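You operate a simulated robot arm through the tools that you are given. There is no shell and no other tool. Be economical: measure what you need, move in short steps, check, and stop when the job is done.

Carry out the task below with a simulated two-armed robot. There is one attempt and no reset: what you move stays moved.

## Task
Take the yellow striped cloth from the dining table top and hang it over the red half of the clothes rail.

It is judged by the outcome, as a careful person would: the job done as asked, and still so three seconds after it is handed in. It fails if anything else is knocked over, pushed out of place, dropped, spilled or broken. Flat cloth is picked up by pressing the open fingertips on it (5 to 10 N) and closing them slowly along it; thin cloth reads only 2 to 8 mm in the jaws.

## Robot
Two 7-joint arms with two-finger parallel grippers on one trunk, on a base that drives. Base frame: it is fixed to the floor where the robot stands at the start and does not move with it; the origin is under the middle of the robot, x ahead of it, y to its left, z up. Units: cm, rad, N and s.
The left shoulder is at the start at [6, 12.5, 102.5], the right one opposite. Payload 3.43 kg a hand.
Tool frame (each hand has its own): the origin (TCP) lies between the finger pads and is the grasp point; the fingertips stand 3.4 cm ahead of it; z points along the fingers, y is the line along which they close. Largest opening 12.8 cm; finger width 2.4, thickness 1.2; the body of the gripper, 4.8 by 13 cm, starts 9.6 cm behind the TCP.
Orientation is that of the tool frame in the base frame, as a unit quaternion [w, x, y, z]. With the fingers straight down and closing along the base's y, the tool's x points along the base's -x, its y along +y and its z along -z.

## Interface
- The arms move only by the tool jog_arm. It takes "left_series", "right_series" or both (then of equal length, played together; a hand with none holds still); each is a list of rows, each an object of numbers (a shift or turn left out is 0, a gripper value left out holds the last): "tx", "ty", "tz": the shift along the base's x, y, z in cm; "wx", "wy", "wz": the turn, a rotation vector about the base's x, y, z in degrees; "claw": the closure in counts, from 0 (fully open) to 255 (shut). In form: [{"tx": .., "ty": .., "tz": .., "wx": .., "wy": .., "wz": .., "claw": ..}, ...]. A call has 1 to 10 rows; each row shifts and turns the commanded pose from where the row before left it. Each row takes 0.2 s and may step no farther than 5 cm and 0.15 rad from the row before; otherwise, or with a gripper value out of range, the whole call is refused. Where a pose cannot be reached the arm comes as near as it can. A force on the tool above 40 N (or 10 N above the force at the start of the call, whichever is more), or a blocked arm, ends the call early, and 0.2 s more pass. Each finger travels about 15.3 cm/s and halts on what it meets, pressing with about 32 N; the grip force reading is that of the motor and also rises with nothing between the fingers. The clock runs only during rows and for 0.2 s after the last one: add rows that do not move to give the fingers time. It gives the time, the measured TCP pose, the force on the tool (base axes), the opening and the grip force at its end, in the units of the frame above (readings bear some noise), with the torque about the TCP (base axes, N m) and any sound that the robot's microphone picked up.
- Cameras (640 x 400 px; columns grow to the right, rows downward): "scene" is now at [12.25, -2.79, 124.66]; the picture's right is [0.19, -0.98, -0.03], its down [-0.58, -0.09, -0.81] and it looks along [0.79, 0.17, -0.59] (base axes); focal length 262 px, centre (320, 200). "left" rides on the left gripper at [7.6, 1.1, -16] in its tool frame; the picture's right is [-0.15, 0.99, 0.00], its down [-0.88, -0.13, -0.46] and it looks along [-0.45, -0.07, 0.89] (tool axes); focal length 234 px, centre (320, 200). "right" rides on the right gripper at [7.6, -1.1, -16] in its tool frame; the picture's right is [0.15, 0.99, 0.00], its down [-0.88, 0.13, -0.46] and it looks along [-0.45, 0.07, 0.89] (tool axes); focal length 234 px, centre (320, 200). There is no depth. A picture from a camera that has moved, and an enlarged one, comes with that camera's place and axes in the base frame and with its lens.
- snapshot(camera): a new picture of that camera. No time passes.
- lift_body(by): slides the trunk up (or, below 0, down) by that many cm; the arms and the scene camera ride with it, the base frame stays. It gives what a move gives, with no picture.
- drive_base(legs): drives the robot by 1 to 6 legs, each [ahead, left, turn to the left] in cm, cm and rad, along the robot's own axes; the way and the turn of a leg run together, so that a leg with both is an arc; at most 150 cm and 3.142 rad a leg. The arms and the cameras ride along, it lands a little off, and it stops where it bumps. It gives what a move gives.
- head_to(pan, tilt): turns the head with the scene camera to pan (to the left, within 1.501 rad either way) and tilt (down, from -0.506 to 1.204), counted from straight ahead of the robot. It gives what a move gives.
- close_up(camera, box): a new picture of the part [left, top, right, bottom] of that camera's present view, enlarged. No time passes.
- hand_in(): hands the job in; it is judged then, once.

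Work in short steps. Places have to be worked out from the pictures, the camera data and where the tool is seen: move nearer, look again, correct. Check each grasp and each placing, and mend what went wrong. You have 120 turns and 108 pictures in all, those below and enlarged ones among them. Open the grippers and draw the arms clear of the work before you hand the job in, unless the task says otherwise; then end with one line.

The tools are called as a command line: name --argument value ..., lists and objects as JSON in quotes. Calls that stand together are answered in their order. jog_arm: Moves the arms, as the interface text tells. Its arguments: {"type":"object","properties":{"left_series":{"type":"array","items":{"type":"object","properties":{"tx":{"type":"number"},"ty":{"type":"number"},"tz":{"type":"number"},"wx":{"type":"number"},"wy":{"type":"number"},"wz":{"type":"number"},"claw":{"type":"number"}}}},"right_series":{"type":"array","items":{"type":"object","properties":{"tx":{"type":"number"},"ty":{"type":"number"},"tz":{"type":"number"},"wx":{"type":"number"},"wy":{"type":"number"},"wz":{"type":"number"},"claw":{"type":"number"}}}}},"required":[]} The other tools are called the same way: lift_body (by) slides the trunk up or down; drive_base (legs) drives the base; head_to (pan, tilt) turns the head that bears the scene camera; snapshot (camera) takes a picture; close_up (camera, box) takes an enlarged picture of a part of a camera's view; hand_in () hands the job in.

At the start:

```text
t: 0.0
left_tool_pos: [61.83, 31.78, 92.63]
left_tcp_rot: [0.003, 0.005, 1.0, 0.013]
left_wrist_force: [-0.9, -0.1, -0.5]
left_torque: [0.02, 0.0, 0.0]
left_gripper_width: 12.8
left_gripper_force: 0.1
right_tool_pos: [67.53, -26.25, 88.38]
right_tcp_rot: [0.005, 0.0, 1.0, 0.014]
right_wrist_force: [-0.1, 0.6, -0.7]
right_torque: [-0.02, 0.03, 0.02]
right_gripper_width: 12.81
right_gripper_force: 0.2
trunk travel left (down, up): [-50.0, 44.0]
robot x, y, heading: [0.03, -1.08, -0.002]
head pan, tilt: [0.188, 0.641]
```

scene: 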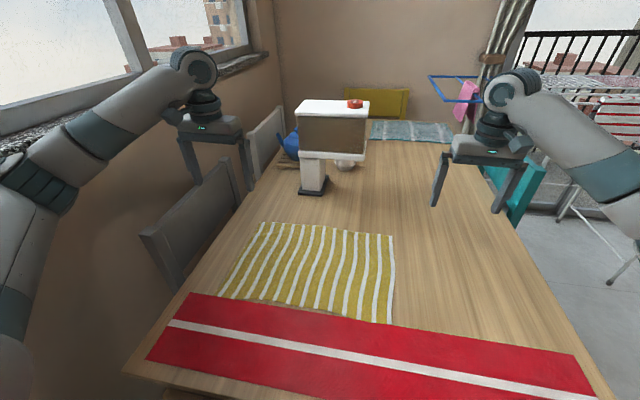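
right: 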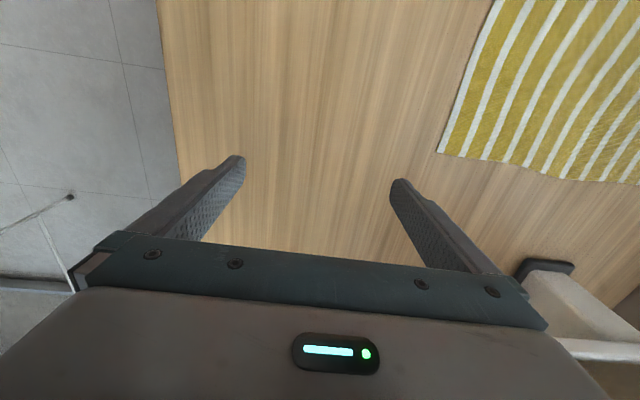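
left: 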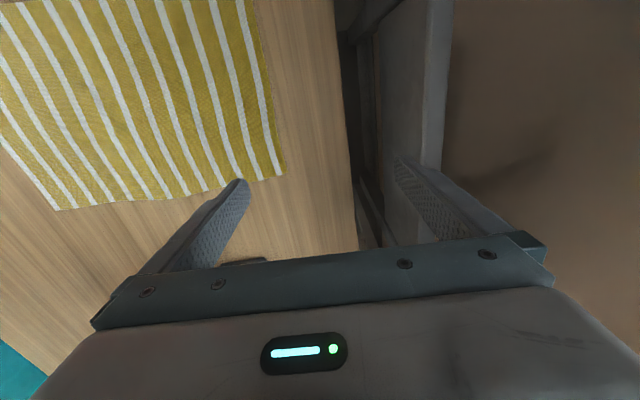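

The cloth lies ahead on the table; the rail seems to be to the right or far side. I turn the head to find the clothes rail.

head_to --pan -0.7 --tilt 0.3

snapshot --camera "scene"

```text
t: 1.2
left_tool_pos: [62.08, 31.51, 92.75]
left_tcp_rot: [0.004, 0.009, 1.0, 0.011]
left_wrist_force: [0.2, -0.4, 0.5]
left_torque: [0.0, -0.02, 0.01]
left_gripper_width: 12.79
left_gripper_force: 0.0
right_tool_pos: [67.31, -26.55, 88.64]
right_tcp_rot: [0.006, 0.003, 1.0, 0.012]
right_wrist_force: [0.0, -0.5, 0.8]
right_torque: [0.02, 0.0, 0.03]
right_gripper_width: 12.81
right_gripper_force: 0.0
trunk travel left (down, up): [-50.0, 44.0]
robot x, y, heading: [0.15, -1.44, -0.005]
head pan, tilt: [-0.7, 0.3]
```

```text
104 pictures are left
camera scene: at [10.67, -10.24, 127.62], right [-0.65, -0.76, -0.03], down [-0.21, 0.21, -0.95], along [0.73, -0.61, -0.3], focal length 262 px, centre (320, 200)
```

scene: 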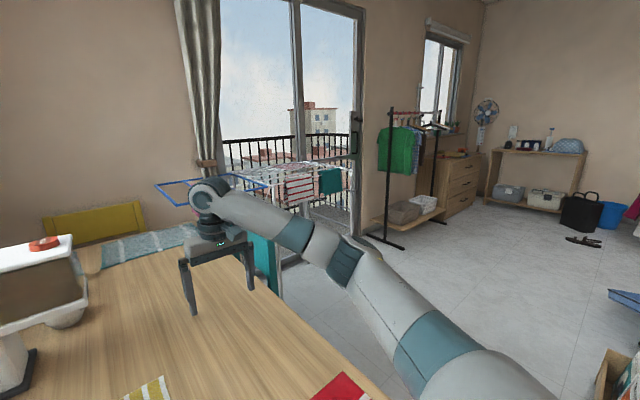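

There is a garment rail with a red part near the balcony, and a drying rack. I enlarge both.

close_up --camera "scene" --box '[350, 80, 510, 260]'

close_up --camera "scene" --box '[140, 130, 370, 270]'

```text
2.22 times, centred on (430, 170) of scene
camera zoom: at [10.67, -10.24, 127.62], right [-0.65, -0.76, -0.03], down [-0.21, 0.21, -0.95], along [0.73, -0.61, -0.3], focal length 582 px, centre (76, 267)
```

zoom: 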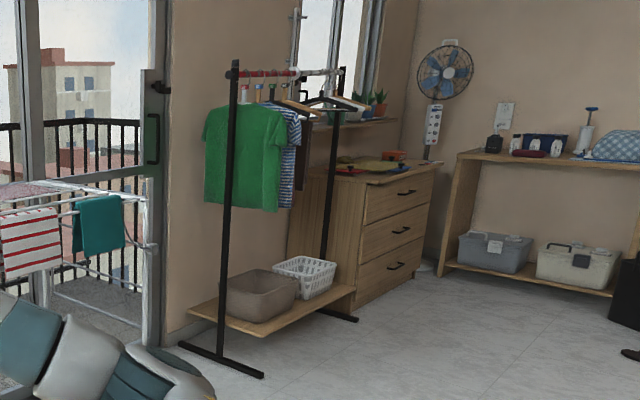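

```text
2.78 times, centred on (255, 200) of scene
camera zoom: at [10.67, -10.24, 127.62], right [-0.65, -0.76, -0.03], down [-0.21, 0.21, -0.95], along [0.73, -0.61, -0.3], focal length 729 px, centre (501, 200)
```

zoom: 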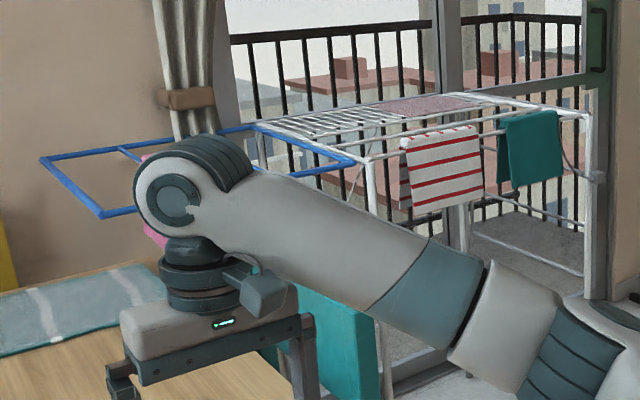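

The garment rail in the corner seems half red, half white with clothes on it. I check the rest of the room for other candidates.

head_to --pan -1.5 --tilt 0.3

snapshot --camera "scene"

head_to --pan 1.2 --tilt 0.3

snapshot --camera "scene"

```text
t: 2.3
left_tool_pos: [62.1, 31.4, 92.66]
left_tcp_rot: [0.004, 0.008, 1.0, 0.011]
left_wrist_force: [0.1, 0.0, 0.8]
left_torque: [-0.02, -0.01, 0.0]
left_gripper_width: 12.83
left_gripper_force: 0.1
right_tool_pos: [67.4, -26.51, 88.48]
right_tcp_rot: [0.006, 0.003, 1.0, 0.012]
right_wrist_force: [0.3, 0.7, 0.7]
right_torque: [-0.02, 0.02, 0.0]
right_gripper_width: 12.79
right_gripper_force: 0.1
trunk travel left (down, up): [-50.0, 44.0]
robot x, y, heading: [-0.15, -1.64, -0.006]
head pan, tilt: [-1.499, 0.3]
```

```text
101 pictures are left
camera scene: at [4.21, -13.45, 127.45], right [-1.0, -0.07, -0.01], down [-0.01, 0.32, -0.95], along [0.07, -0.95, -0.32], focal length 262 px, centre (320, 200)
```

scene: 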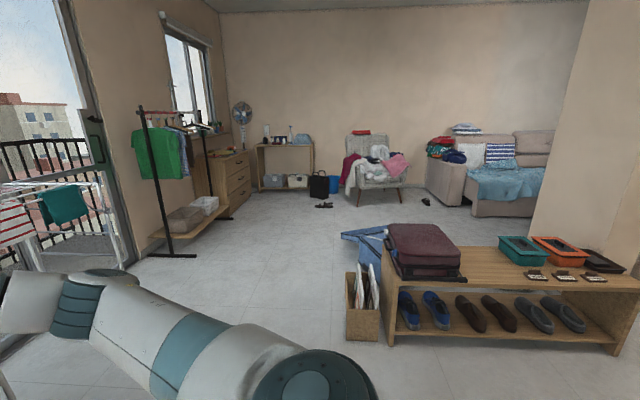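

```text
t: 4.7
left_tool_pos: [62.06, 31.37, 92.65]
left_tcp_rot: [0.003, 0.009, 1.0, 0.011]
left_wrist_force: [0.4, 0.0, 0.1]
left_torque: [0.0, 0.0, -0.01]
left_gripper_width: 12.78
left_gripper_force: 0.1
right_tool_pos: [67.36, -26.52, 88.47]
right_tcp_rot: [0.004, 0.003, 1.0, 0.011]
right_wrist_force: [-0.7, -0.3, -0.1]
right_torque: [-0.03, 0.0, -0.01]
right_gripper_width: 12.81
right_gripper_force: 0.1
trunk travel left (down, up): [-50.0, 44.0]
robot x, y, heading: [0.07, -1.48, -0.004]
head pan, tilt: [1.201, 0.3]
```

```text
100 pictures are left
camera scene: at [7.09, 4.55, 127.9], right [0.93, -0.37, 0.0], down [-0.1, -0.25, -0.96], along [0.35, 0.89, -0.27], focal length 262 px, centre (320, 200)
```

scene: 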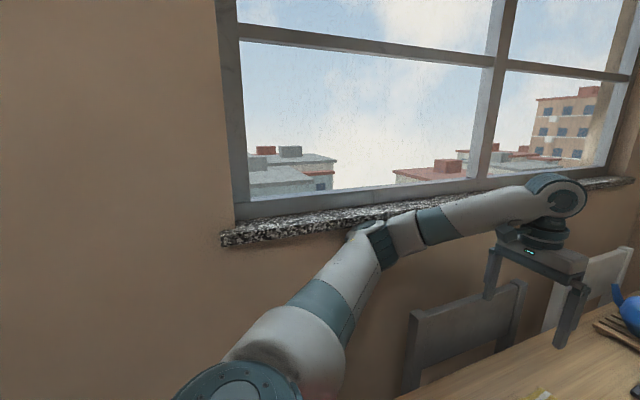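

The clothes rail is the garment rail at about x≈160, y≈-225…-310, z≈130. I look at it closer to plan the grip by its free red space.

head_to --pan -1.0 --tilt 0.0

snapshot --camera "scene"

```text
t: 6.8
left_tool_pos: [62.14, 31.54, 92.52]
left_tcp_rot: [0.003, 0.009, 1.0, 0.01]
left_wrist_force: [-0.3, -0.4, -0.1]
left_torque: [-0.01, 0.04, 0.03]
left_gripper_width: 12.8
left_gripper_force: 0.1
right_tool_pos: [67.43, -26.49, 88.43]
right_tcp_rot: [0.005, 0.004, 1.0, 0.011]
right_wrist_force: [-0.2, -0.2, -1.1]
right_torque: [-0.05, 0.03, 0.04]
right_gripper_width: 12.81
right_gripper_force: 0.1
trunk travel left (down, up): [-50.0, 44.0]
robot x, y, heading: [-0.22, -1.33, -0.006]
head pan, tilt: [-1.0, 0.0]
```

```text
99 pictures are left
camera scene: at [8.49, -11.78, 130.29], right [-0.84, -0.53, -0.02], down [0.01, 0.02, -1.0], along [0.54, -0.84, -0.01], focal length 262 px, centre (320, 200)
```

scene: 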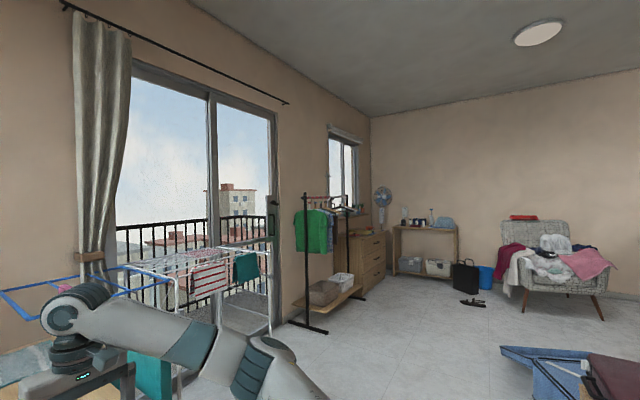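

close_up --camera "scene" --box '[285, 180, 375, 240]'

```text
6.67 times, centred on (330, 210) of scene
camera zoom: at [8.49, -11.78, 130.29], right [-0.84, -0.53, -0.02], down [0.01, 0.02, -1.0], along [0.54, -0.84, -0.01], focal length 1746 px, centre (253, 133)
```

zoom: 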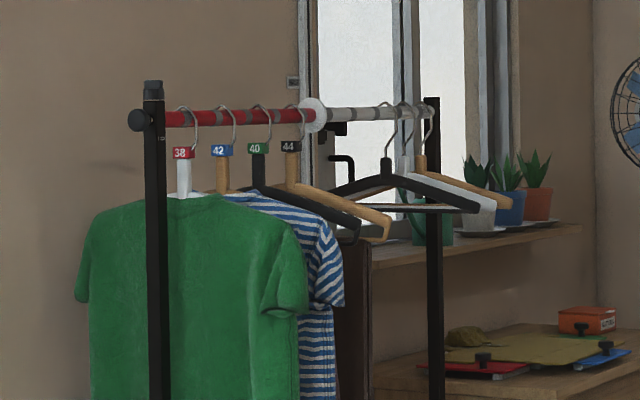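

The rail bar is at z≈132, red from the near post to the white disc, with hangers about 10 cm apart. I'll take the cloth by the middle of its right short edge (about x=57, y=-8) with the right hand; first I move above it and narrow the fingers.

jog_arm --right_series '[{"tx": -2.6, "ty": 4.2, "claw": 150}, {"tx": -2.6, "ty": 4.2}, {"tx": -2.6, "ty": 4.2}, {"tx": -2.6, "ty": 4.2}, {"ty": 2.7, "tz": -2}, {"tz": -4}, {"tz": -3}]'

head_to --pan 0.1 --tilt 0.75

snapshot --camera "scene"

snapshot --camera "right"

```text
t: 8.4
left_tool_pos: [62.1, 31.34, 92.4]
left_tcp_rot: [0.001, 0.01, 1.0, 0.01]
left_wrist_force: [0.2, -1.0, 0.7]
left_torque: [0.01, 0.01, 0.01]
left_gripper_width: 12.81
left_gripper_force: 0.1
right_tool_pos: [57.48, -6.8, 79.8]
right_tcp_rot: [0.004, 0.003, 1.0, 0.011]
right_wrist_force: [-0.4, -0.3, 0.3]
right_torque: [0.02, -0.04, -0.02]
right_gripper_width: 5.28
right_gripper_force: 0.1
trunk travel left (down, up): [-50.0, 44.0]
robot x, y, heading: [-0.25, -1.64, -0.006]
head pan, tilt: [-1.0, 0.0]
```

```text
t: 9.7
left_tool_pos: [62.24, 31.47, 92.52]
left_tcp_rot: [0.001, 0.009, 1.0, 0.01]
left_wrist_force: [-0.2, -0.9, 0.0]
left_torque: [0.01, -0.01, -0.04]
left_gripper_width: 12.78
left_gripper_force: 0.1
right_tool_pos: [57.49, -6.87, 79.86]
right_tcp_rot: [0.005, 0.003, 1.0, 0.011]
right_wrist_force: [-0.4, -0.1, -0.8]
right_torque: [-0.01, 0.06, 0.0]
right_gripper_width: 5.24
right_gripper_force: 0.0
trunk travel left (down, up): [-50.0, 44.0]
robot x, y, heading: [-0.28, -1.32, -0.003]
head pan, tilt: [0.099, 0.75]
```

```text
97 pictures are left
camera scene: at [12.07, -3.24, 123.71], right [0.09, -1.0, -0.02], down [-0.67, -0.05, -0.74], along [0.73, 0.08, -0.67], focal length 262 px, centre (320, 200)
```

scene: 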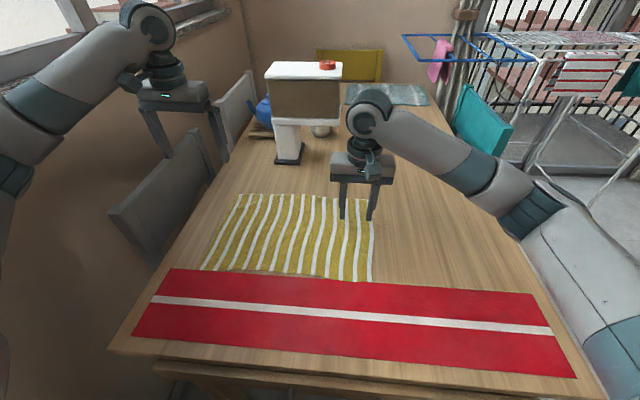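

```text
96 pictures are left
camera right: at [49.78, -8.35, 95.7], right [-0.14, 0.99, 0.02], down [0.88, 0.12, 0.47], along [0.46, 0.08, -0.88], focal length 234 px, centre (320, 200)
```

right: 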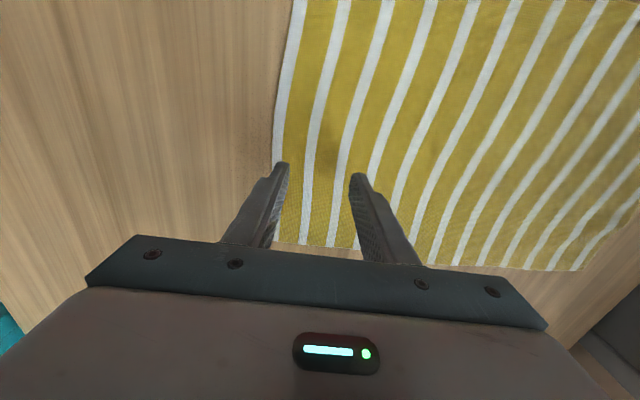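

The edge is at y≈-11.9 and the fingers span y≈-4 to -10.6 over the middle of the cloth's right edge. I lower slowly to contact.

jog_arm --right_series '[{"tz": -3}, {"tz": -2}, {"tz": -0.6}, {"tz": -0.3}]'

```text
t: 10.1
left_tool_pos: [62.24, 31.17, 92.46]
left_tcp_rot: [0.003, 0.013, 1.0, 0.007]
left_wrist_force: [0.6, 0.9, -0.3]
left_torque: [-0.07, 0.05, 0.01]
left_gripper_width: 12.82
left_gripper_force: 0.1
right_tool_pos: [57.44, -6.72, 78.57]
right_tcp_rot: [0.009, 0.003, 1.0, 0.01]
right_wrist_force: [-2.5, 0.1, 9.4]
right_torque: [-0.33, 0.17, -0.09]
right_gripper_width: 5.26
right_gripper_force: 0.1
trunk travel left (down, up): [-50.0, 44.0]
robot x, y, heading: [-0.09, -2.1, -0.008]
head pan, tilt: [0.099, 0.75]
stopped in row 1 (right hand): the force on the tool passed its limit (the readings are from after the stop); the commanded pose is now the measured one
```

Contact came early at TCP z=78.6 (tips ≈75). I look to see what touches.

close_up --camera "scene" --box '[290, 70, 640, 290]'

snapshot --camera "right"

snapshot --camera "left"

```text
1.82 times, centred on (465, 180) of scene
camera zoom: at [11.92, -2.95, 123.79], right [0.09, -1.0, -0.02], down [-0.67, -0.05, -0.74], along [0.73, 0.08, -0.67], focal length 476 px, centre (56, 236)
```

zoom: 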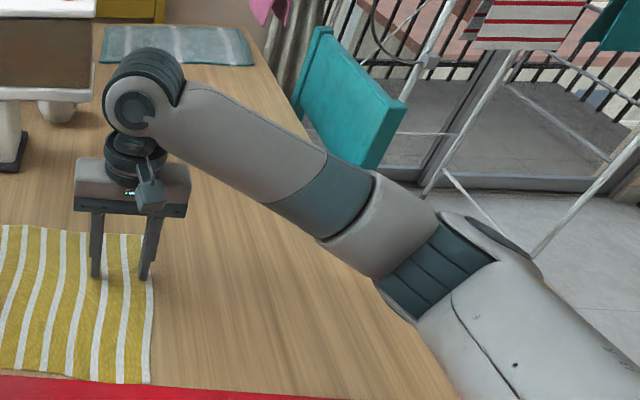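

```text
94 pictures are left
camera right: at [49.59, -8.25, 94.45], right [-0.14, 0.99, 0.02], down [0.87, 0.11, 0.47], along [0.47, 0.08, -0.88], focal length 234 px, centre (320, 200)
```

right: 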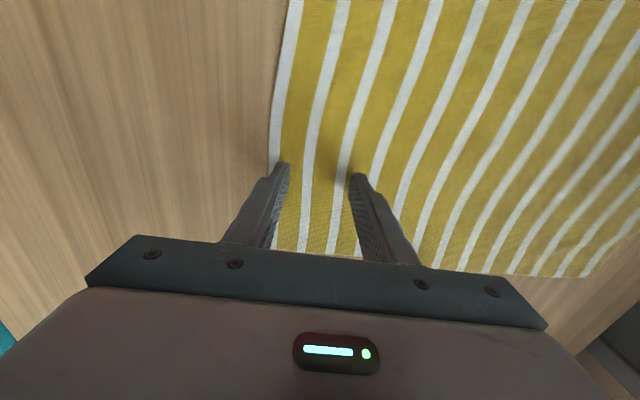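

```text
93 pictures are left
camera left: at [54.48, 32.19, 108.36], right [0.17, 0.98, 0.02], down [0.87, -0.16, 0.46], along [0.45, -0.06, -0.89], focal length 234 px, centre (320, 200)
```

left: 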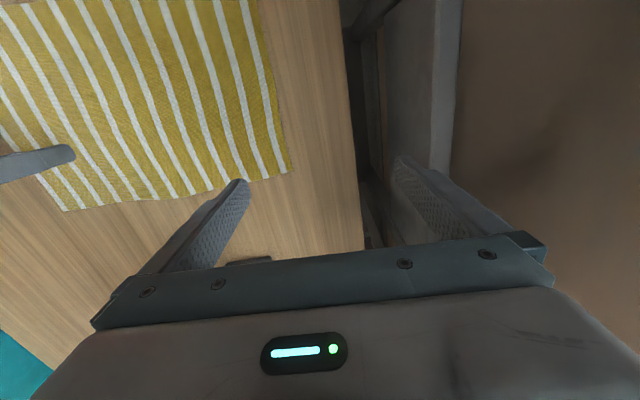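

The fingers don't clearly touch yet; the force may be dynamic. I read at rest and go down in small steps.

jog_arm --right_series '[{}, {}]'

jog_arm --right_series '[{"tz": -0.5}, {"tz": -0.5}, {"tz": -0.5}]'

```text
t: 10.7
left_tool_pos: [62.19, 31.26, 92.13]
left_tcp_rot: [0.001, 0.014, 1.0, 0.009]
left_wrist_force: [-0.1, 0.0, 0.6]
left_torque: [-0.01, -0.02, 0.03]
left_gripper_width: 12.77
left_gripper_force: 0.2
right_tool_pos: [57.54, -6.65, 78.69]
right_tcp_rot: [0.009, 0.003, 1.0, 0.012]
right_wrist_force: [-4.6, -1.8, 21.3]
right_torque: [-0.86, 0.29, -0.18]
right_gripper_width: 5.35
right_gripper_force: 0.3
trunk travel left (down, up): [-50.0, 44.0]
robot x, y, heading: [-0.51, -1.54, -0.008]
head pan, tilt: [0.099, 0.75]
```

```text
t: 11.1
left_tool_pos: [62.22, 31.04, 92.22]
left_tcp_rot: [0.002, 0.015, 1.0, 0.007]
left_wrist_force: [0.4, 1.1, -0.4]
left_torque: [-0.01, -0.02, 0.01]
left_gripper_width: 12.8
left_gripper_force: 0.0
right_tool_pos: [57.61, -6.79, 78.72]
right_tcp_rot: [0.011, 0.004, 1.0, 0.01]
right_wrist_force: [-3.0, 0.6, 12.7]
right_torque: [-0.43, 0.21, -0.17]
right_gripper_width: 5.2
right_gripper_force: 0.0
trunk travel left (down, up): [-50.0, 44.0]
robot x, y, heading: [-0.27, -2.3, -0.007]
head pan, tilt: [0.099, 0.75]
stopped in row 1 (right hand): the force on the tool passed its limit (the readings are from after the stop); the commanded pose is now the measured one
```

The reading persists and the base was nudged: the elbow is likely resting on the table edge. I raise the trunk so that the arm reaches down from higher.

lift_body --by 18

head_to --pan -0.5 --tilt 0.9

snapshot --camera "scene"

```text
t: 13.1
left_tool_pos: [63.05, 32.63, 108.88]
left_tcp_rot: [-0.003, 0.013, 1.0, 0.0]
left_wrist_force: [-0.4, -1.1, 0.5]
left_torque: [0.01, 0.01, -0.01]
left_gripper_width: 12.79
left_gripper_force: 0.1
right_tool_pos: [58.26, -5.31, 96.0]
right_tcp_rot: [0.005, 0.004, 1.0, 0.002]
right_wrist_force: [0.3, 0.2, -0.5]
right_torque: [0.02, -0.01, 0.03]
right_gripper_width: 5.25
right_gripper_force: 0.0
trunk travel left (down, up): [-68.0, 26.0]
robot x, y, heading: [-0.37, -1.26, -0.01]
head pan, tilt: [0.099, 0.75]
```

```text
t: 14.1
left_tool_pos: [63.0, 32.77, 108.91]
left_tcp_rot: [-0.004, 0.013, 1.0, -0.002]
left_wrist_force: [0.5, 0.0, -0.9]
left_torque: [-0.02, -0.02, 0.04]
left_gripper_width: 12.8
left_gripper_force: 0.0
right_tool_pos: [58.27, -5.37, 96.08]
right_tcp_rot: [0.006, 0.004, 1.0, 0.002]
right_wrist_force: [0.2, 0.9, 0.3]
right_torque: [-0.04, -0.04, -0.01]
right_gripper_width: 5.28
right_gripper_force: 0.1
trunk travel left (down, up): [-68.0, 26.0]
robot x, y, heading: [-0.18, -1.5, -0.008]
head pan, tilt: [-0.499, 0.901]
```

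```text
92 pictures are left
camera scene: at [11.43, -5.16, 140.41], right [-0.49, -0.87, 0.0], down [-0.69, 0.38, -0.62], along [0.54, -0.3, -0.78], focal length 262 px, centre (320, 200)
```

scene: 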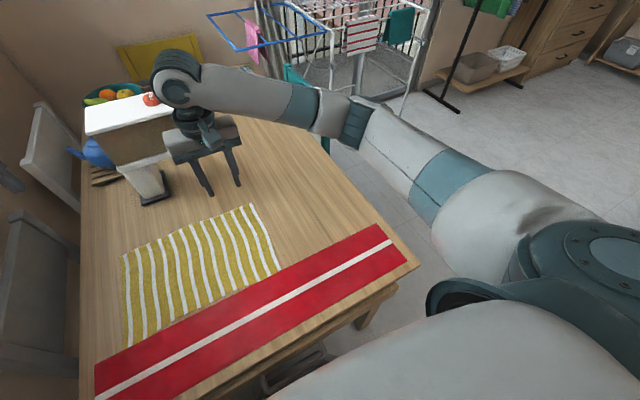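

Free again. I lower from the raised trunk, correcting to x≈57.5, y≈-6.9.

jog_arm --right_series '[{"tx": -0.7, "ty": -1.5, "tz": -4}, {"tz": -4}, {"tz": -4}, {"tz": -4}, {"tz": -2}, {"tz": -1}, {}]'

snapshot --camera "scene"

```text
t: 15.4
left_tool_pos: [62.9, 32.67, 109.03]
left_tcp_rot: [-0.003, 0.014, 1.0, -0.002]
left_wrist_force: [-0.9, 0.1, -0.8]
left_torque: [-0.03, 0.0, -0.01]
left_gripper_width: 12.8
left_gripper_force: 0.1
right_tool_pos: [57.79, -6.69, 78.59]
right_tcp_rot: [0.01, 0.003, 1.0, 0.004]
right_wrist_force: [-4.2, -1.2, 16.6]
right_torque: [-0.05, 0.33, 0.02]
right_gripper_width: 0.0
right_gripper_force: 13.6
trunk travel left (down, up): [-68.0, 26.0]
robot x, y, heading: [0.22, -1.38, -0.009]
head pan, tilt: [-0.499, 0.901]
stopped in row 6 (right hand): the force on the tool passed its limit (the readings are from after the stop); the commanded pose is now the measured one
```

```text
91 pictures are left
camera scene: at [11.28, -5.2, 140.43], right [-0.49, -0.87, 0.0], down [-0.68, 0.38, -0.62], along [0.54, -0.3, -0.78], focal length 262 px, centre (320, 200)
```

scene: 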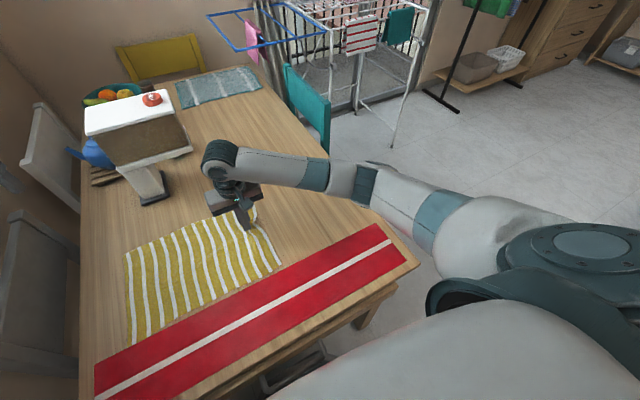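

It stops at the same height again, so it is the surface (or cloth) itself that is met, and the jaws now read 0. I look through the wrist camera.

snapshot --camera "right"

close_up --camera "scene" --box '[110, 120, 350, 270]'

```text
90 pictures are left
camera right: at [49.84, -8.07, 94.35], right [-0.14, 0.99, 0.01], down [0.87, 0.12, 0.47], along [0.47, 0.07, -0.88], focal length 234 px, centre (320, 200)
```

right: 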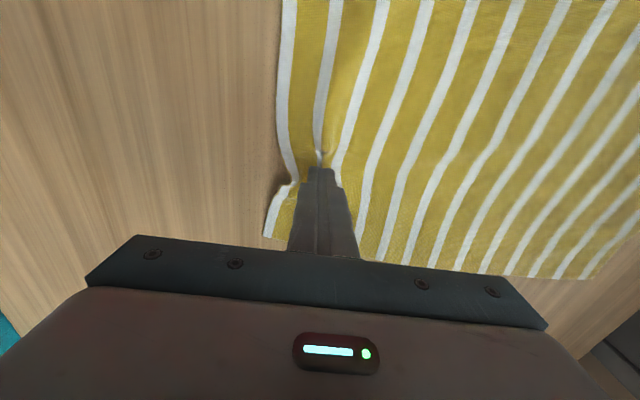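

```text
2.67 times, centred on (230, 195) of scene
camera zoom: at [11.28, -5.2, 140.43], right [-0.49, -0.87, 0.0], down [-0.68, 0.38, -0.62], along [0.54, -0.3, -0.78], focal length 698 px, centre (560, 213)
```

zoom: 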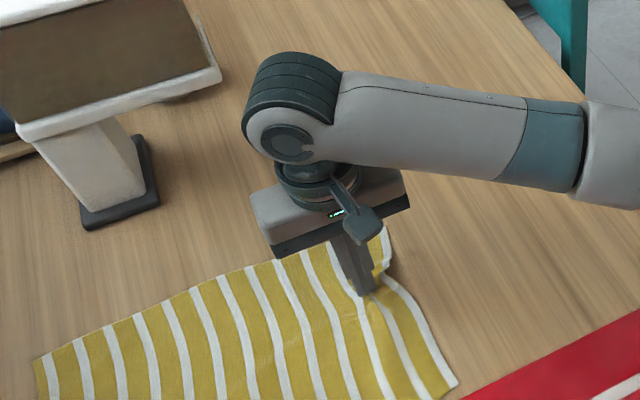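

The jaws shut on the cloth by themselves while pressing; I check by a small lift whether cloth is actually held.

jog_arm --right_series '[{"tz": 1, "claw": 255}, {"tz": 2}, {"tz": 2}, {}]'

snapshot --camera "right"

```text
t: 16.4
left_tool_pos: [63.05, 32.59, 108.92]
left_tcp_rot: [-0.003, 0.014, 1.0, 0.0]
left_wrist_force: [-0.9, 0.2, -0.1]
left_torque: [0.03, 0.05, -0.01]
left_gripper_width: 12.8
left_gripper_force: 0.1
right_tool_pos: [57.74, -6.63, 83.19]
right_tcp_rot: [0.009, 0.002, 1.0, 0.003]
right_wrist_force: [0.0, -0.3, 1.3]
right_torque: [-0.02, -0.01, 0.02]
right_gripper_width: 0.02
right_gripper_force: 31.7
trunk travel left (down, up): [-68.0, 26.0]
robot x, y, heading: [-0.5, -1.25, -0.006]
head pan, tilt: [-0.499, 0.901]
```

```text
88 pictures are left
camera right: at [49.85, -7.99, 99.13], right [-0.14, 0.99, 0.0], down [0.87, 0.12, 0.47], along [0.47, 0.07, -0.88], focal length 234 px, centre (320, 200)
```

right: 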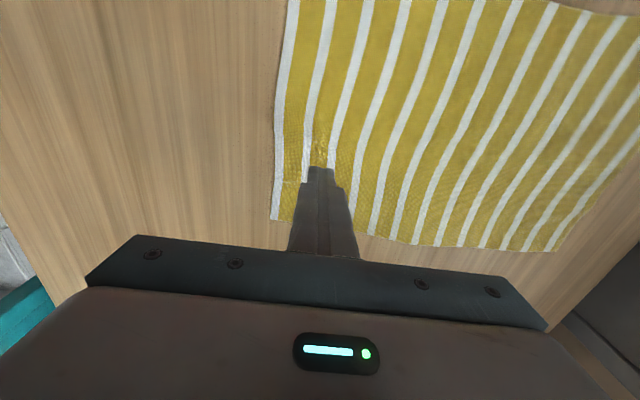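

Not held. I reopen to about 5 cm and press again gently, this time giving the claw each row.

jog_arm --right_series '[{"claw": 150}, {"claw": 150}, {"tz": -2, "claw": 150}, {"tz": -1.6, "claw": 150}, {"tz": -0.4, "claw": 150}, {"tz": -0.3, "claw": 150}, {"claw": 150}]'

```text
t: 18.0
left_tool_pos: [63.07, 32.71, 108.91]
left_tcp_rot: [-0.004, 0.014, 1.0, -0.002]
left_wrist_force: [-0.8, -0.1, -0.5]
left_torque: [0.02, 0.0, 0.01]
left_gripper_width: 12.78
left_gripper_force: 0.1
right_tool_pos: [57.77, -6.89, 78.98]
right_tcp_rot: [0.009, 0.003, 1.0, 0.004]
right_wrist_force: [-0.5, 0.8, 0.1]
right_torque: [-0.02, -0.02, -0.01]
right_gripper_width: 5.29
right_gripper_force: 0.1
trunk travel left (down, up): [-68.0, 26.0]
robot x, y, heading: [-0.07, -1.69, -0.012]
head pan, tilt: [-0.499, 0.901]
```

jog_arm --right_series '[{"tz": -0.2, "claw": 150}, {"tz": -0.2, "claw": 150}, {"claw": 150}]'

```text
t: 18.8
left_tool_pos: [63.1, 32.73, 108.84]
left_tcp_rot: [-0.004, 0.014, 1.0, -0.002]
left_wrist_force: [0.5, 0.3, -0.5]
left_torque: [0.0, -0.02, -0.01]
left_gripper_width: 12.78
left_gripper_force: 0.2
right_tool_pos: [57.78, -6.65, 78.73]
right_tcp_rot: [0.01, 0.003, 1.0, 0.003]
right_wrist_force: [0.2, -0.1, -0.7]
right_torque: [0.02, -0.03, 0.04]
right_gripper_width: 5.26
right_gripper_force: 0.0
trunk travel left (down, up): [-68.0, 26.0]
robot x, y, heading: [0.26, -1.57, -0.01]
head pan, tilt: [-0.499, 0.901]
```

No contact yet at 78.7; I go on in small steps.

jog_arm --right_series '[{"tz": -0.2, "claw": 150}, {"tz": -0.2, "claw": 150}, {"claw": 150}]'

```text
t: 19.6
left_tool_pos: [62.82, 32.72, 109.11]
left_tcp_rot: [-0.003, 0.013, 1.0, -0.002]
left_wrist_force: [0.5, -0.7, -0.3]
left_torque: [0.03, -0.01, -0.01]
left_gripper_width: 12.84
left_gripper_force: 0.0
right_tool_pos: [57.79, -6.78, 78.61]
right_tcp_rot: [0.013, 0.002, 1.0, 0.003]
right_wrist_force: [3.9, 0.1, 28.9]
right_torque: [-1.03, 0.09, 0.14]
right_gripper_width: 5.31
right_gripper_force: 0.6
trunk travel left (down, up): [-68.0, 26.0]
robot x, y, heading: [0.2, -1.26, -0.01]
head pan, tilt: [-0.499, 0.901]
```

29 N is too much; I back off a bit to reach 5–10 N.

jog_arm --right_series '[{"tz": 0.15, "claw": 150}, {"claw": 150}]'

```text
t: 20.2
left_tool_pos: [62.91, 32.86, 109.01]
left_tcp_rot: [-0.003, 0.015, 1.0, -0.001]
left_wrist_force: [0.1, 0.1, 0.1]
left_torque: [0.0, -0.03, 0.01]
left_gripper_width: 12.8
left_gripper_force: 0.0
right_tool_pos: [57.79, -6.75, 78.58]
right_tcp_rot: [0.011, 0.002, 1.0, 0.004]
right_wrist_force: [8.5, -0.3, 28.3]
right_torque: [-0.97, -0.03, 0.26]
right_gripper_width: 5.27
right_gripper_force: 0.1
trunk travel left (down, up): [-68.0, 26.0]
robot x, y, heading: [-0.04, -1.36, -0.008]
head pan, tilt: [-0.499, 0.901]
```

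Only the outer finger bears (torque says y≈-10.4). I relieve further and level slightly.

jog_arm --right_series '[{"tz": 0.15, "wx": -0.4, "wy": 1, "claw": 150}, {"claw": 150}]'

```text
t: 20.8
left_tool_pos: [62.9, 32.82, 109.0]
left_tcp_rot: [-0.004, 0.014, 1.0, -0.002]
left_wrist_force: [-1.3, -0.3, -0.6]
left_torque: [-0.01, 0.0, 0.02]
left_gripper_width: 12.81
left_gripper_force: 0.1
right_tool_pos: [57.64, -6.8, 78.46]
right_tcp_rot: [0.001, 0.002, 1.0, 0.0]
right_wrist_force: [5.4, 1.5, 18.5]
right_torque: [-0.25, -0.14, 0.08]
right_gripper_width: 5.23
right_gripper_force: 0.0
trunk travel left (down, up): [-68.0, 26.0]
robot x, y, heading: [-0.29, -0.9, -0.011]
head pan, tilt: [-0.499, 0.901]
```

Better balanced; a little more relief and then close slowly.

jog_arm --right_series '[{"tz": 0.15, "wx": -0.15, "claw": 150}, {"claw": 150}]'

```text
t: 21.4
left_tool_pos: [63.14, 32.72, 108.88]
left_tcp_rot: [-0.003, 0.014, 1.0, -0.002]
left_wrist_force: [0.3, 0.2, 0.3]
left_torque: [0.02, -0.02, -0.01]
left_gripper_width: 12.81
left_gripper_force: 0.1
right_tool_pos: [57.64, -6.73, 78.57]
right_tcp_rot: [-0.001, 0.003, 1.0, -0.003]
right_wrist_force: [-0.6, 1.0, 2.5]
right_torque: [0.02, -0.01, -0.02]
right_gripper_width: 5.27
right_gripper_force: 0.3
trunk travel left (down, up): [-68.0, 26.0]
robot x, y, heading: [0.03, -1.61, -0.009]
head pan, tilt: [-0.499, 0.901]
```

2.5 N now; I press 0.07 cm more and close slowly.

jog_arm --right_series '[{"tz": -0.07, "claw": 150}, {"claw": 160}, {"claw": 170}, {"claw": 180}, {"claw": 190}, {"claw": 200}, {"claw": 210}, {"claw": 220}, {"claw": 230}, {"claw": 240}]'

snapshot --camera "right"

```text
t: 23.6
left_tool_pos: [62.97, 32.62, 109.02]
left_tcp_rot: [-0.003, 0.014, 1.0, -0.002]
left_wrist_force: [0.1, 0.2, -0.3]
left_torque: [0.02, 0.01, 0.01]
left_gripper_width: 12.79
left_gripper_force: 0.1
right_tool_pos: [57.88, -6.81, 78.63]
right_tcp_rot: [0.0, 0.003, 1.0, -0.001]
right_wrist_force: [0.6, -0.1, 0.0]
right_torque: [0.02, -0.03, 0.0]
right_gripper_width: 0.76
right_gripper_force: 0.1
trunk travel left (down, up): [-68.0, 26.0]
robot x, y, heading: [-0.34, -1.79, -0.013]
head pan, tilt: [-0.499, 0.901]
```

```text
87 pictures are left
camera right: at [50.13, -7.85, 94.6], right [-0.14, 0.99, 0.0], down [0.88, 0.13, 0.46], along [0.45, 0.06, -0.89], focal length 234 px, centre (320, 200)
```

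right: 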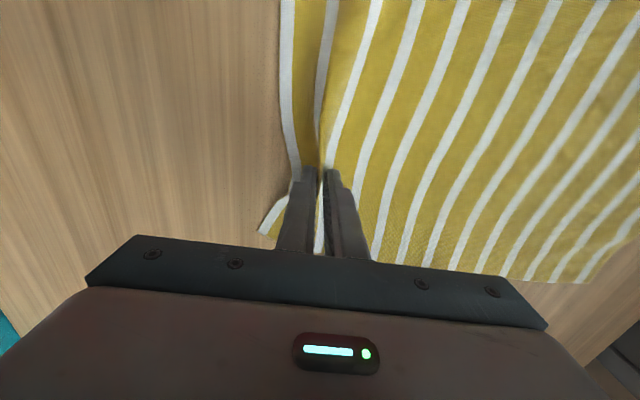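

A ridge stands between the fingers. I finish closing.

jog_arm --right_series '[{"claw": 247}, {"claw": 255}, {"claw": 255}, {"claw": 255}]'

```text
t: 24.6
left_tool_pos: [62.93, 32.81, 108.84]
left_tcp_rot: [-0.004, 0.014, 1.0, -0.001]
left_wrist_force: [0.4, 0.4, -0.6]
left_torque: [-0.03, 0.01, 0.0]
left_gripper_width: 12.78
left_gripper_force: 0.1
right_tool_pos: [57.71, -6.69, 78.59]
right_tcp_rot: [0.0, 0.002, 1.0, -0.002]
right_wrist_force: [0.0, 0.2, 0.5]
right_torque: [0.0, -0.03, 0.02]
right_gripper_width: 0.2
right_gripper_force: 32.3
trunk travel left (down, up): [-68.0, 26.0]
robot x, y, heading: [-0.02, -1.5, -0.01]
head pan, tilt: [-0.499, 0.901]
```

Width reads 2 mm: cloth seems held. I lift and check.

jog_arm --right_series '[{"tz": 1.5, "claw": 255}, {"tz": 2.5, "claw": 255}, {"tz": 4, "claw": 255}, {"tz": 4, "claw": 255}, {"claw": 255}]'

snapshot --camera "scene"

```text
t: 25.8
left_tool_pos: [62.98, 32.57, 108.84]
left_tcp_rot: [-0.004, 0.014, 1.0, -0.002]
left_wrist_force: [0.6, 0.5, -0.1]
left_torque: [0.0, 0.01, 0.01]
left_gripper_width: 12.78
left_gripper_force: 0.1
right_tool_pos: [57.92, -6.82, 90.7]
right_tcp_rot: [0.0, 0.003, 1.0, -0.001]
right_wrist_force: [0.1, 0.8, 0.2]
right_torque: [-0.01, 0.03, 0.02]
right_gripper_width: 0.22
right_gripper_force: 31.7
trunk travel left (down, up): [-68.0, 26.0]
robot x, y, heading: [-0.05, -1.46, -0.013]
head pan, tilt: [-0.499, 0.901]
```

```text
86 pictures are left
camera scene: at [11.46, -5.18, 140.41], right [-0.49, -0.87, 0.0], down [-0.68, 0.38, -0.62], along [0.54, -0.3, -0.78], focal length 262 px, centre (320, 200)
```

scene: 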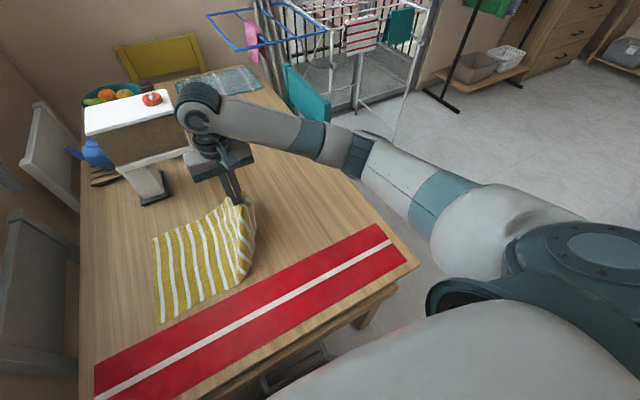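

Held well. I raise the trunk to the top and the hand further so the cloth clears the table.

lift_body --by 26

jog_arm --right_series '[{"tz": 4, "claw": 255}, {"tz": 4, "claw": 255}, {"tz": 4, "claw": 255}, {"claw": 255}]'

head_to --pan 0.0 --tilt 0.7

snapshot --camera "scene"

```text
t: 28.4
left_tool_pos: [63.1, 32.66, 134.91]
left_tcp_rot: [-0.003, 0.014, 1.0, -0.001]
left_wrist_force: [0.3, -0.7, 0.8]
left_torque: [0.02, 0.01, -0.01]
left_gripper_width: 12.81
left_gripper_force: 0.0
right_tool_pos: [57.83, -6.98, 116.65]
right_tcp_rot: [0.0, 0.002, 1.0, -0.002]
right_wrist_force: [-0.3, 0.5, -0.4]
right_torque: [0.02, -0.01, 0.01]
right_gripper_width: 0.22
right_gripper_force: 32.2
trunk travel left (down, up): [-94.0, 0.0]
robot x, y, heading: [-0.24, -1.79, -0.013]
head pan, tilt: [-0.499, 0.901]
```

```text
t: 29.4
left_tool_pos: [62.98, 32.7, 134.84]
left_tcp_rot: [-0.003, 0.014, 1.0, -0.001]
left_wrist_force: [-0.2, 0.4, -0.4]
left_torque: [0.02, -0.01, -0.01]
left_gripper_width: 12.8
left_gripper_force: 0.1
right_tool_pos: [57.54, -7.09, 128.6]
right_tcp_rot: [0.001, 0.003, 1.0, -0.001]
right_wrist_force: [-0.4, -0.4, 0.5]
right_torque: [-0.03, 0.0, 0.03]
right_gripper_width: 0.21
right_gripper_force: 31.9
trunk travel left (down, up): [-94.0, 0.0]
robot x, y, heading: [0.07, -1.58, -0.004]
head pan, tilt: [-0.499, 0.901]
```

```text
t: 30.4
left_tool_pos: [63.05, 32.58, 134.89]
left_tcp_rot: [-0.004, 0.014, 1.0, -0.002]
left_wrist_force: [1.3, -0.5, -1.1]
left_torque: [-0.02, 0.01, 0.03]
left_gripper_width: 12.81
left_gripper_force: 0.1
right_tool_pos: [57.63, -7.13, 128.7]
right_tcp_rot: [0.0, 0.003, 1.0, -0.001]
right_wrist_force: [0.5, 0.5, -0.3]
right_torque: [-0.04, 0.03, 0.0]
right_gripper_width: 0.21
right_gripper_force: 32.1
trunk travel left (down, up): [-94.0, 0.0]
robot x, y, heading: [-0.14, -1.84, -0.009]
head pan, tilt: [0.0, 0.7]
```

```text
85 pictures are left
camera scene: at [13.33, -1.58, 168.02], right [-0.01, -1.0, 0.0], down [-0.64, 0.01, -0.76], along [0.76, -0.01, -0.64], focal length 262 px, centre (320, 200)
```

scene: 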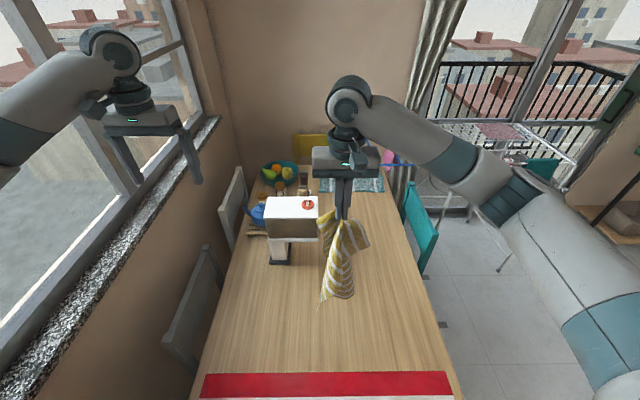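

The cloth hangs freely from the right hand. I turn right and drive along the free corridor past the table corner, stopping to look.

drive_base --legs '[[0, 0, -1.571], [84, 0, 0]]'

head_to --pan 0.4 --tilt 0.5

snapshot --camera "scene"

```text
t: 38.6
left_tool_pos: [37.65, -147.47, 134.87]
left_tcp_rot: [-0.004, 0.705, 0.709, 0.002]
left_wrist_force: [0.4, -0.8, 1.2]
left_torque: [-0.04, -0.02, -0.02]
left_gripper_width: 12.82
left_gripper_force: 0.0
right_tool_pos: [-2.34, -143.12, 128.56]
right_tcp_rot: [0.0, 0.698, 0.716, -0.003]
right_wrist_force: [-0.5, 0.7, -0.5]
right_torque: [-0.05, -0.02, 0.03]
right_gripper_width: 0.21
right_gripper_force: 32.0
trunk travel left (down, up): [-94.0, 0.0]
robot x, y, heading: [1.72, -85.53, -1.548]
head pan, tilt: [0.0, 0.7]
```

```text
t: 39.5
left_tool_pos: [37.68, -147.59, 134.87]
left_tcp_rot: [-0.004, 0.706, 0.708, 0.002]
left_wrist_force: [-0.3, 0.3, 0.5]
left_torque: [0.01, -0.01, -0.01]
left_gripper_width: 12.81
left_gripper_force: 0.0
right_tool_pos: [-2.19, -143.4, 128.53]
right_tcp_rot: [-0.001, 0.698, 0.716, -0.002]
right_wrist_force: [0.4, 0.1, -0.3]
right_torque: [0.0, 0.01, 0.05]
right_gripper_width: 0.19
right_gripper_force: 32.2
trunk travel left (down, up): [-94.0, 0.0]
robot x, y, heading: [1.61, -85.4, -1.547]
head pan, tilt: [0.4, 0.499]
```

```text
84 pictures are left
camera scene: at [5.27, -98.72, 169.79], right [-0.91, -0.41, 0.0], down [-0.2, 0.44, -0.88], along [0.36, -0.8, -0.48], focal length 262 px, centre (320, 200)
```

scene: 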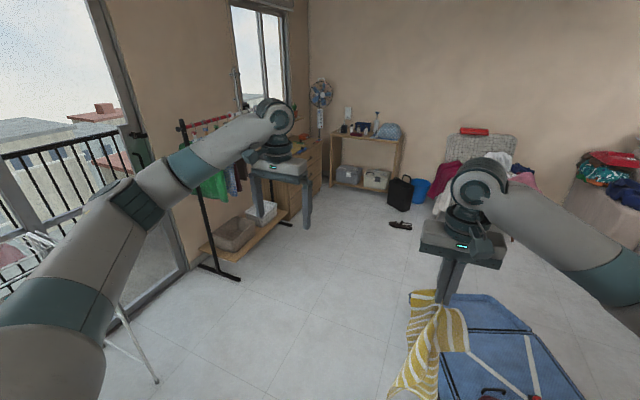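

The way ahead is free. I shift left to x≈60, advance to y≈-222 and turn to face the rail.

drive_base --legs '[[0, 58, 0], [136, 0, 0], [0, 0, 1.55]]'

head_to --pan -0.1 --tilt 0.4

snapshot --camera "scene"

```text
t: 52.9
left_tool_pos: [122.22, -184.26, 134.91]
left_tcp_rot: [-0.003, -0.002, 1.0, 0.0]
left_wrist_force: [0.5, 0.6, 0.6]
left_torque: [0.02, 0.0, 0.04]
left_gripper_width: 12.79
left_gripper_force: 0.1
right_tool_pos: [117.99, -224.25, 128.57]
right_tcp_rot: [0.0, -0.012, 1.0, -0.002]
right_wrist_force: [0.1, 0.0, 0.8]
right_torque: [-0.02, 0.02, -0.03]
right_gripper_width: 0.23
right_gripper_force: 32.7
trunk travel left (down, up): [-94.0, 0.0]
robot x, y, heading: [60.33, -220.65, 0.02]
head pan, tilt: [0.4, 0.499]
```

```text
t: 53.9
left_tool_pos: [122.2, -184.29, 134.83]
left_tcp_rot: [-0.004, -0.002, 1.0, -0.002]
left_wrist_force: [-0.1, -0.4, -0.5]
left_torque: [0.01, 0.01, -0.01]
left_gripper_width: 12.84
left_gripper_force: 0.0
right_tool_pos: [117.94, -224.24, 128.65]
right_tcp_rot: [0.001, -0.013, 1.0, -0.001]
right_wrist_force: [0.0, -0.8, -0.6]
right_torque: [0.01, 0.01, -0.05]
right_gripper_width: 0.22
right_gripper_force: 32.4
trunk travel left (down, up): [-94.0, 0.0]
robot x, y, heading: [60.2, -220.56, 0.022]
head pan, tilt: [-0.099, 0.4]
```

```text
83 pictures are left
camera scene: at [74.26, -220.93, 170.71], right [-0.08, -1.0, 0.0], down [-0.39, 0.03, -0.92], along [0.92, -0.07, -0.39], focal length 262 px, centre (320, 200)
```

scene: 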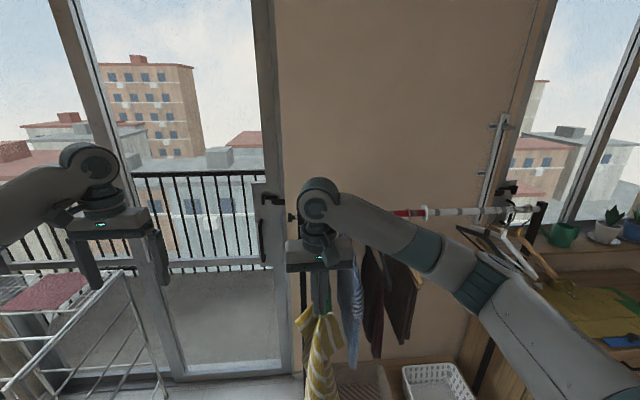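

The rail lies at x≈152, red from y≈-217 to -262, but my arm hides it. I raise the right hand, which I need anyway, to see the hooks.

jog_arm --right_series '[{"tz": 5, "claw": 255}, {"tz": 5, "claw": 255}, {"tz": 5, "claw": 255}, {"tz": 5, "claw": 255}, {"tz": 5, "claw": 255}, {"tz": 5, "claw": 255}, {"tz": 5, "claw": 255}, {"claw": 255}]'

snapshot --camera "scene"

```text
t: 55.6
left_tool_pos: [122.17, -184.37, 134.81]
left_tcp_rot: [-0.005, -0.001, 1.0, -0.002]
left_wrist_force: [0.1, 0.0, 0.2]
left_torque: [0.06, 0.0, -0.01]
left_gripper_width: 12.8
left_gripper_force: 0.1
right_tool_pos: [117.74, -224.13, 163.88]
right_tcp_rot: [0.0, -0.012, 1.0, -0.001]
right_wrist_force: [0.0, 1.2, 0.7]
right_torque: [-0.03, 0.03, -0.05]
right_gripper_width: 0.22
right_gripper_force: 32.4
trunk travel left (down, up): [-94.0, 0.0]
robot x, y, heading: [60.06, -220.38, 0.021]
head pan, tilt: [-0.099, 0.4]
```

```text
82 pictures are left
camera scene: at [74.28, -220.96, 170.71], right [-0.08, -1.0, 0.0], down [-0.39, 0.03, -0.92], along [0.92, -0.07, -0.39], focal length 262 px, centre (320, 200)
```

scene: 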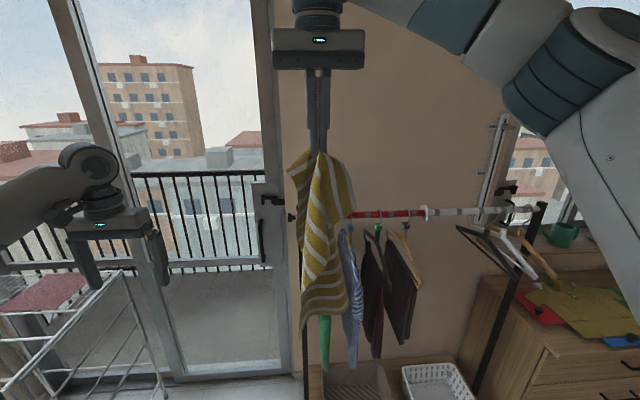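

Good reach and view. I zoom in on the hooks.

close_up --camera "scene" --box '[276, 180, 452, 290]'

```text
3.64 times, centred on (364, 235) of scene
camera zoom: at [74.28, -220.96, 170.71], right [-0.08, -1.0, 0.0], down [-0.39, 0.03, -0.92], along [0.92, -0.07, -0.39], focal length 952 px, centre (160, 73)
```

zoom: 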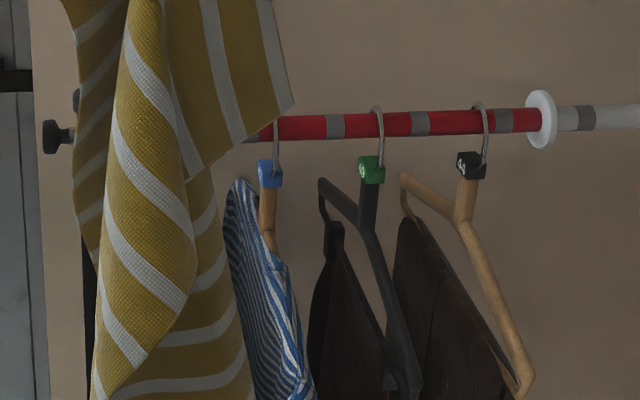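

Hooks sit at y≈-237.6, -247 and -256.5, disc at -262; the gap between hooks 3 and 4 (y≈-251.7) holds thin items and is roomiest. I retract the left arm, raise the right hand a bit, then shift the base right.

jog_arm --left_series '[{"tx": -5}, {"tx": -5}, {"tx": -5}, {"tx": -5}, {"tx": -3}, {}]' --right_series '[{"tz": 2, "claw": 255}, {"tz": 2, "claw": 255}, {"tz": 2, "claw": 255}, {"claw": 255}, {"claw": 255}, {"claw": 255}]'

drive_base --legs '[[0, -27.5, -0.02]]'

snapshot --camera "scene"

```text
t: 57.0
left_tool_pos: [99.2, -184.37, 135.09]
left_tcp_rot: [-0.004, -0.002, 1.0, -0.002]
left_wrist_force: [-0.2, -0.6, 0.4]
left_torque: [0.02, 0.05, -0.01]
left_gripper_width: 12.8
left_gripper_force: 0.1
right_tool_pos: [117.93, -223.99, 169.67]
right_tcp_rot: [0.0, -0.012, 1.0, -0.002]
right_wrist_force: [0.3, -0.4, 0.4]
right_torque: [0.0, 0.0, -0.04]
right_gripper_width: 0.22
right_gripper_force: 32.4
trunk travel left (down, up): [-94.0, 0.0]
robot x, y, heading: [60.1, -220.43, 0.023]
head pan, tilt: [-0.099, 0.4]
```

```text
t: 59.0
left_tool_pos: [100.09, -211.52, 135.0]
left_tcp_rot: [-0.004, 0.006, 1.0, -0.002]
left_wrist_force: [-0.6, 0.7, 0.0]
left_torque: [-0.03, -0.03, -0.02]
left_gripper_width: 12.81
left_gripper_force: 0.0
right_tool_pos: [118.12, -251.39, 169.85]
right_tcp_rot: [0.001, -0.006, 1.0, -0.004]
right_wrist_force: [-0.1, 0.2, -0.7]
right_torque: [-0.04, -0.01, -0.02]
right_gripper_width: 0.21
right_gripper_force: 31.9
trunk travel left (down, up): [-94.0, 0.0]
robot x, y, heading: [60.56, -247.25, 0.007]
head pan, tilt: [-0.099, 0.4]
```

```text
80 pictures are left
camera scene: at [74.58, -247.66, 170.71], right [-0.09, -1.0, 0.0], down [-0.39, 0.03, -0.92], along [0.92, -0.09, -0.39], focal length 262 px, centre (320, 200)
```

scene: 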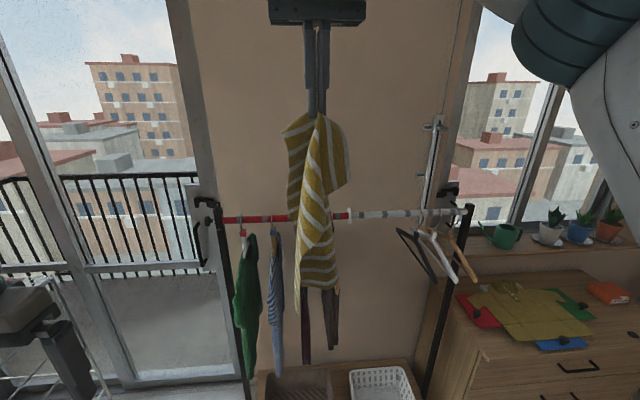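

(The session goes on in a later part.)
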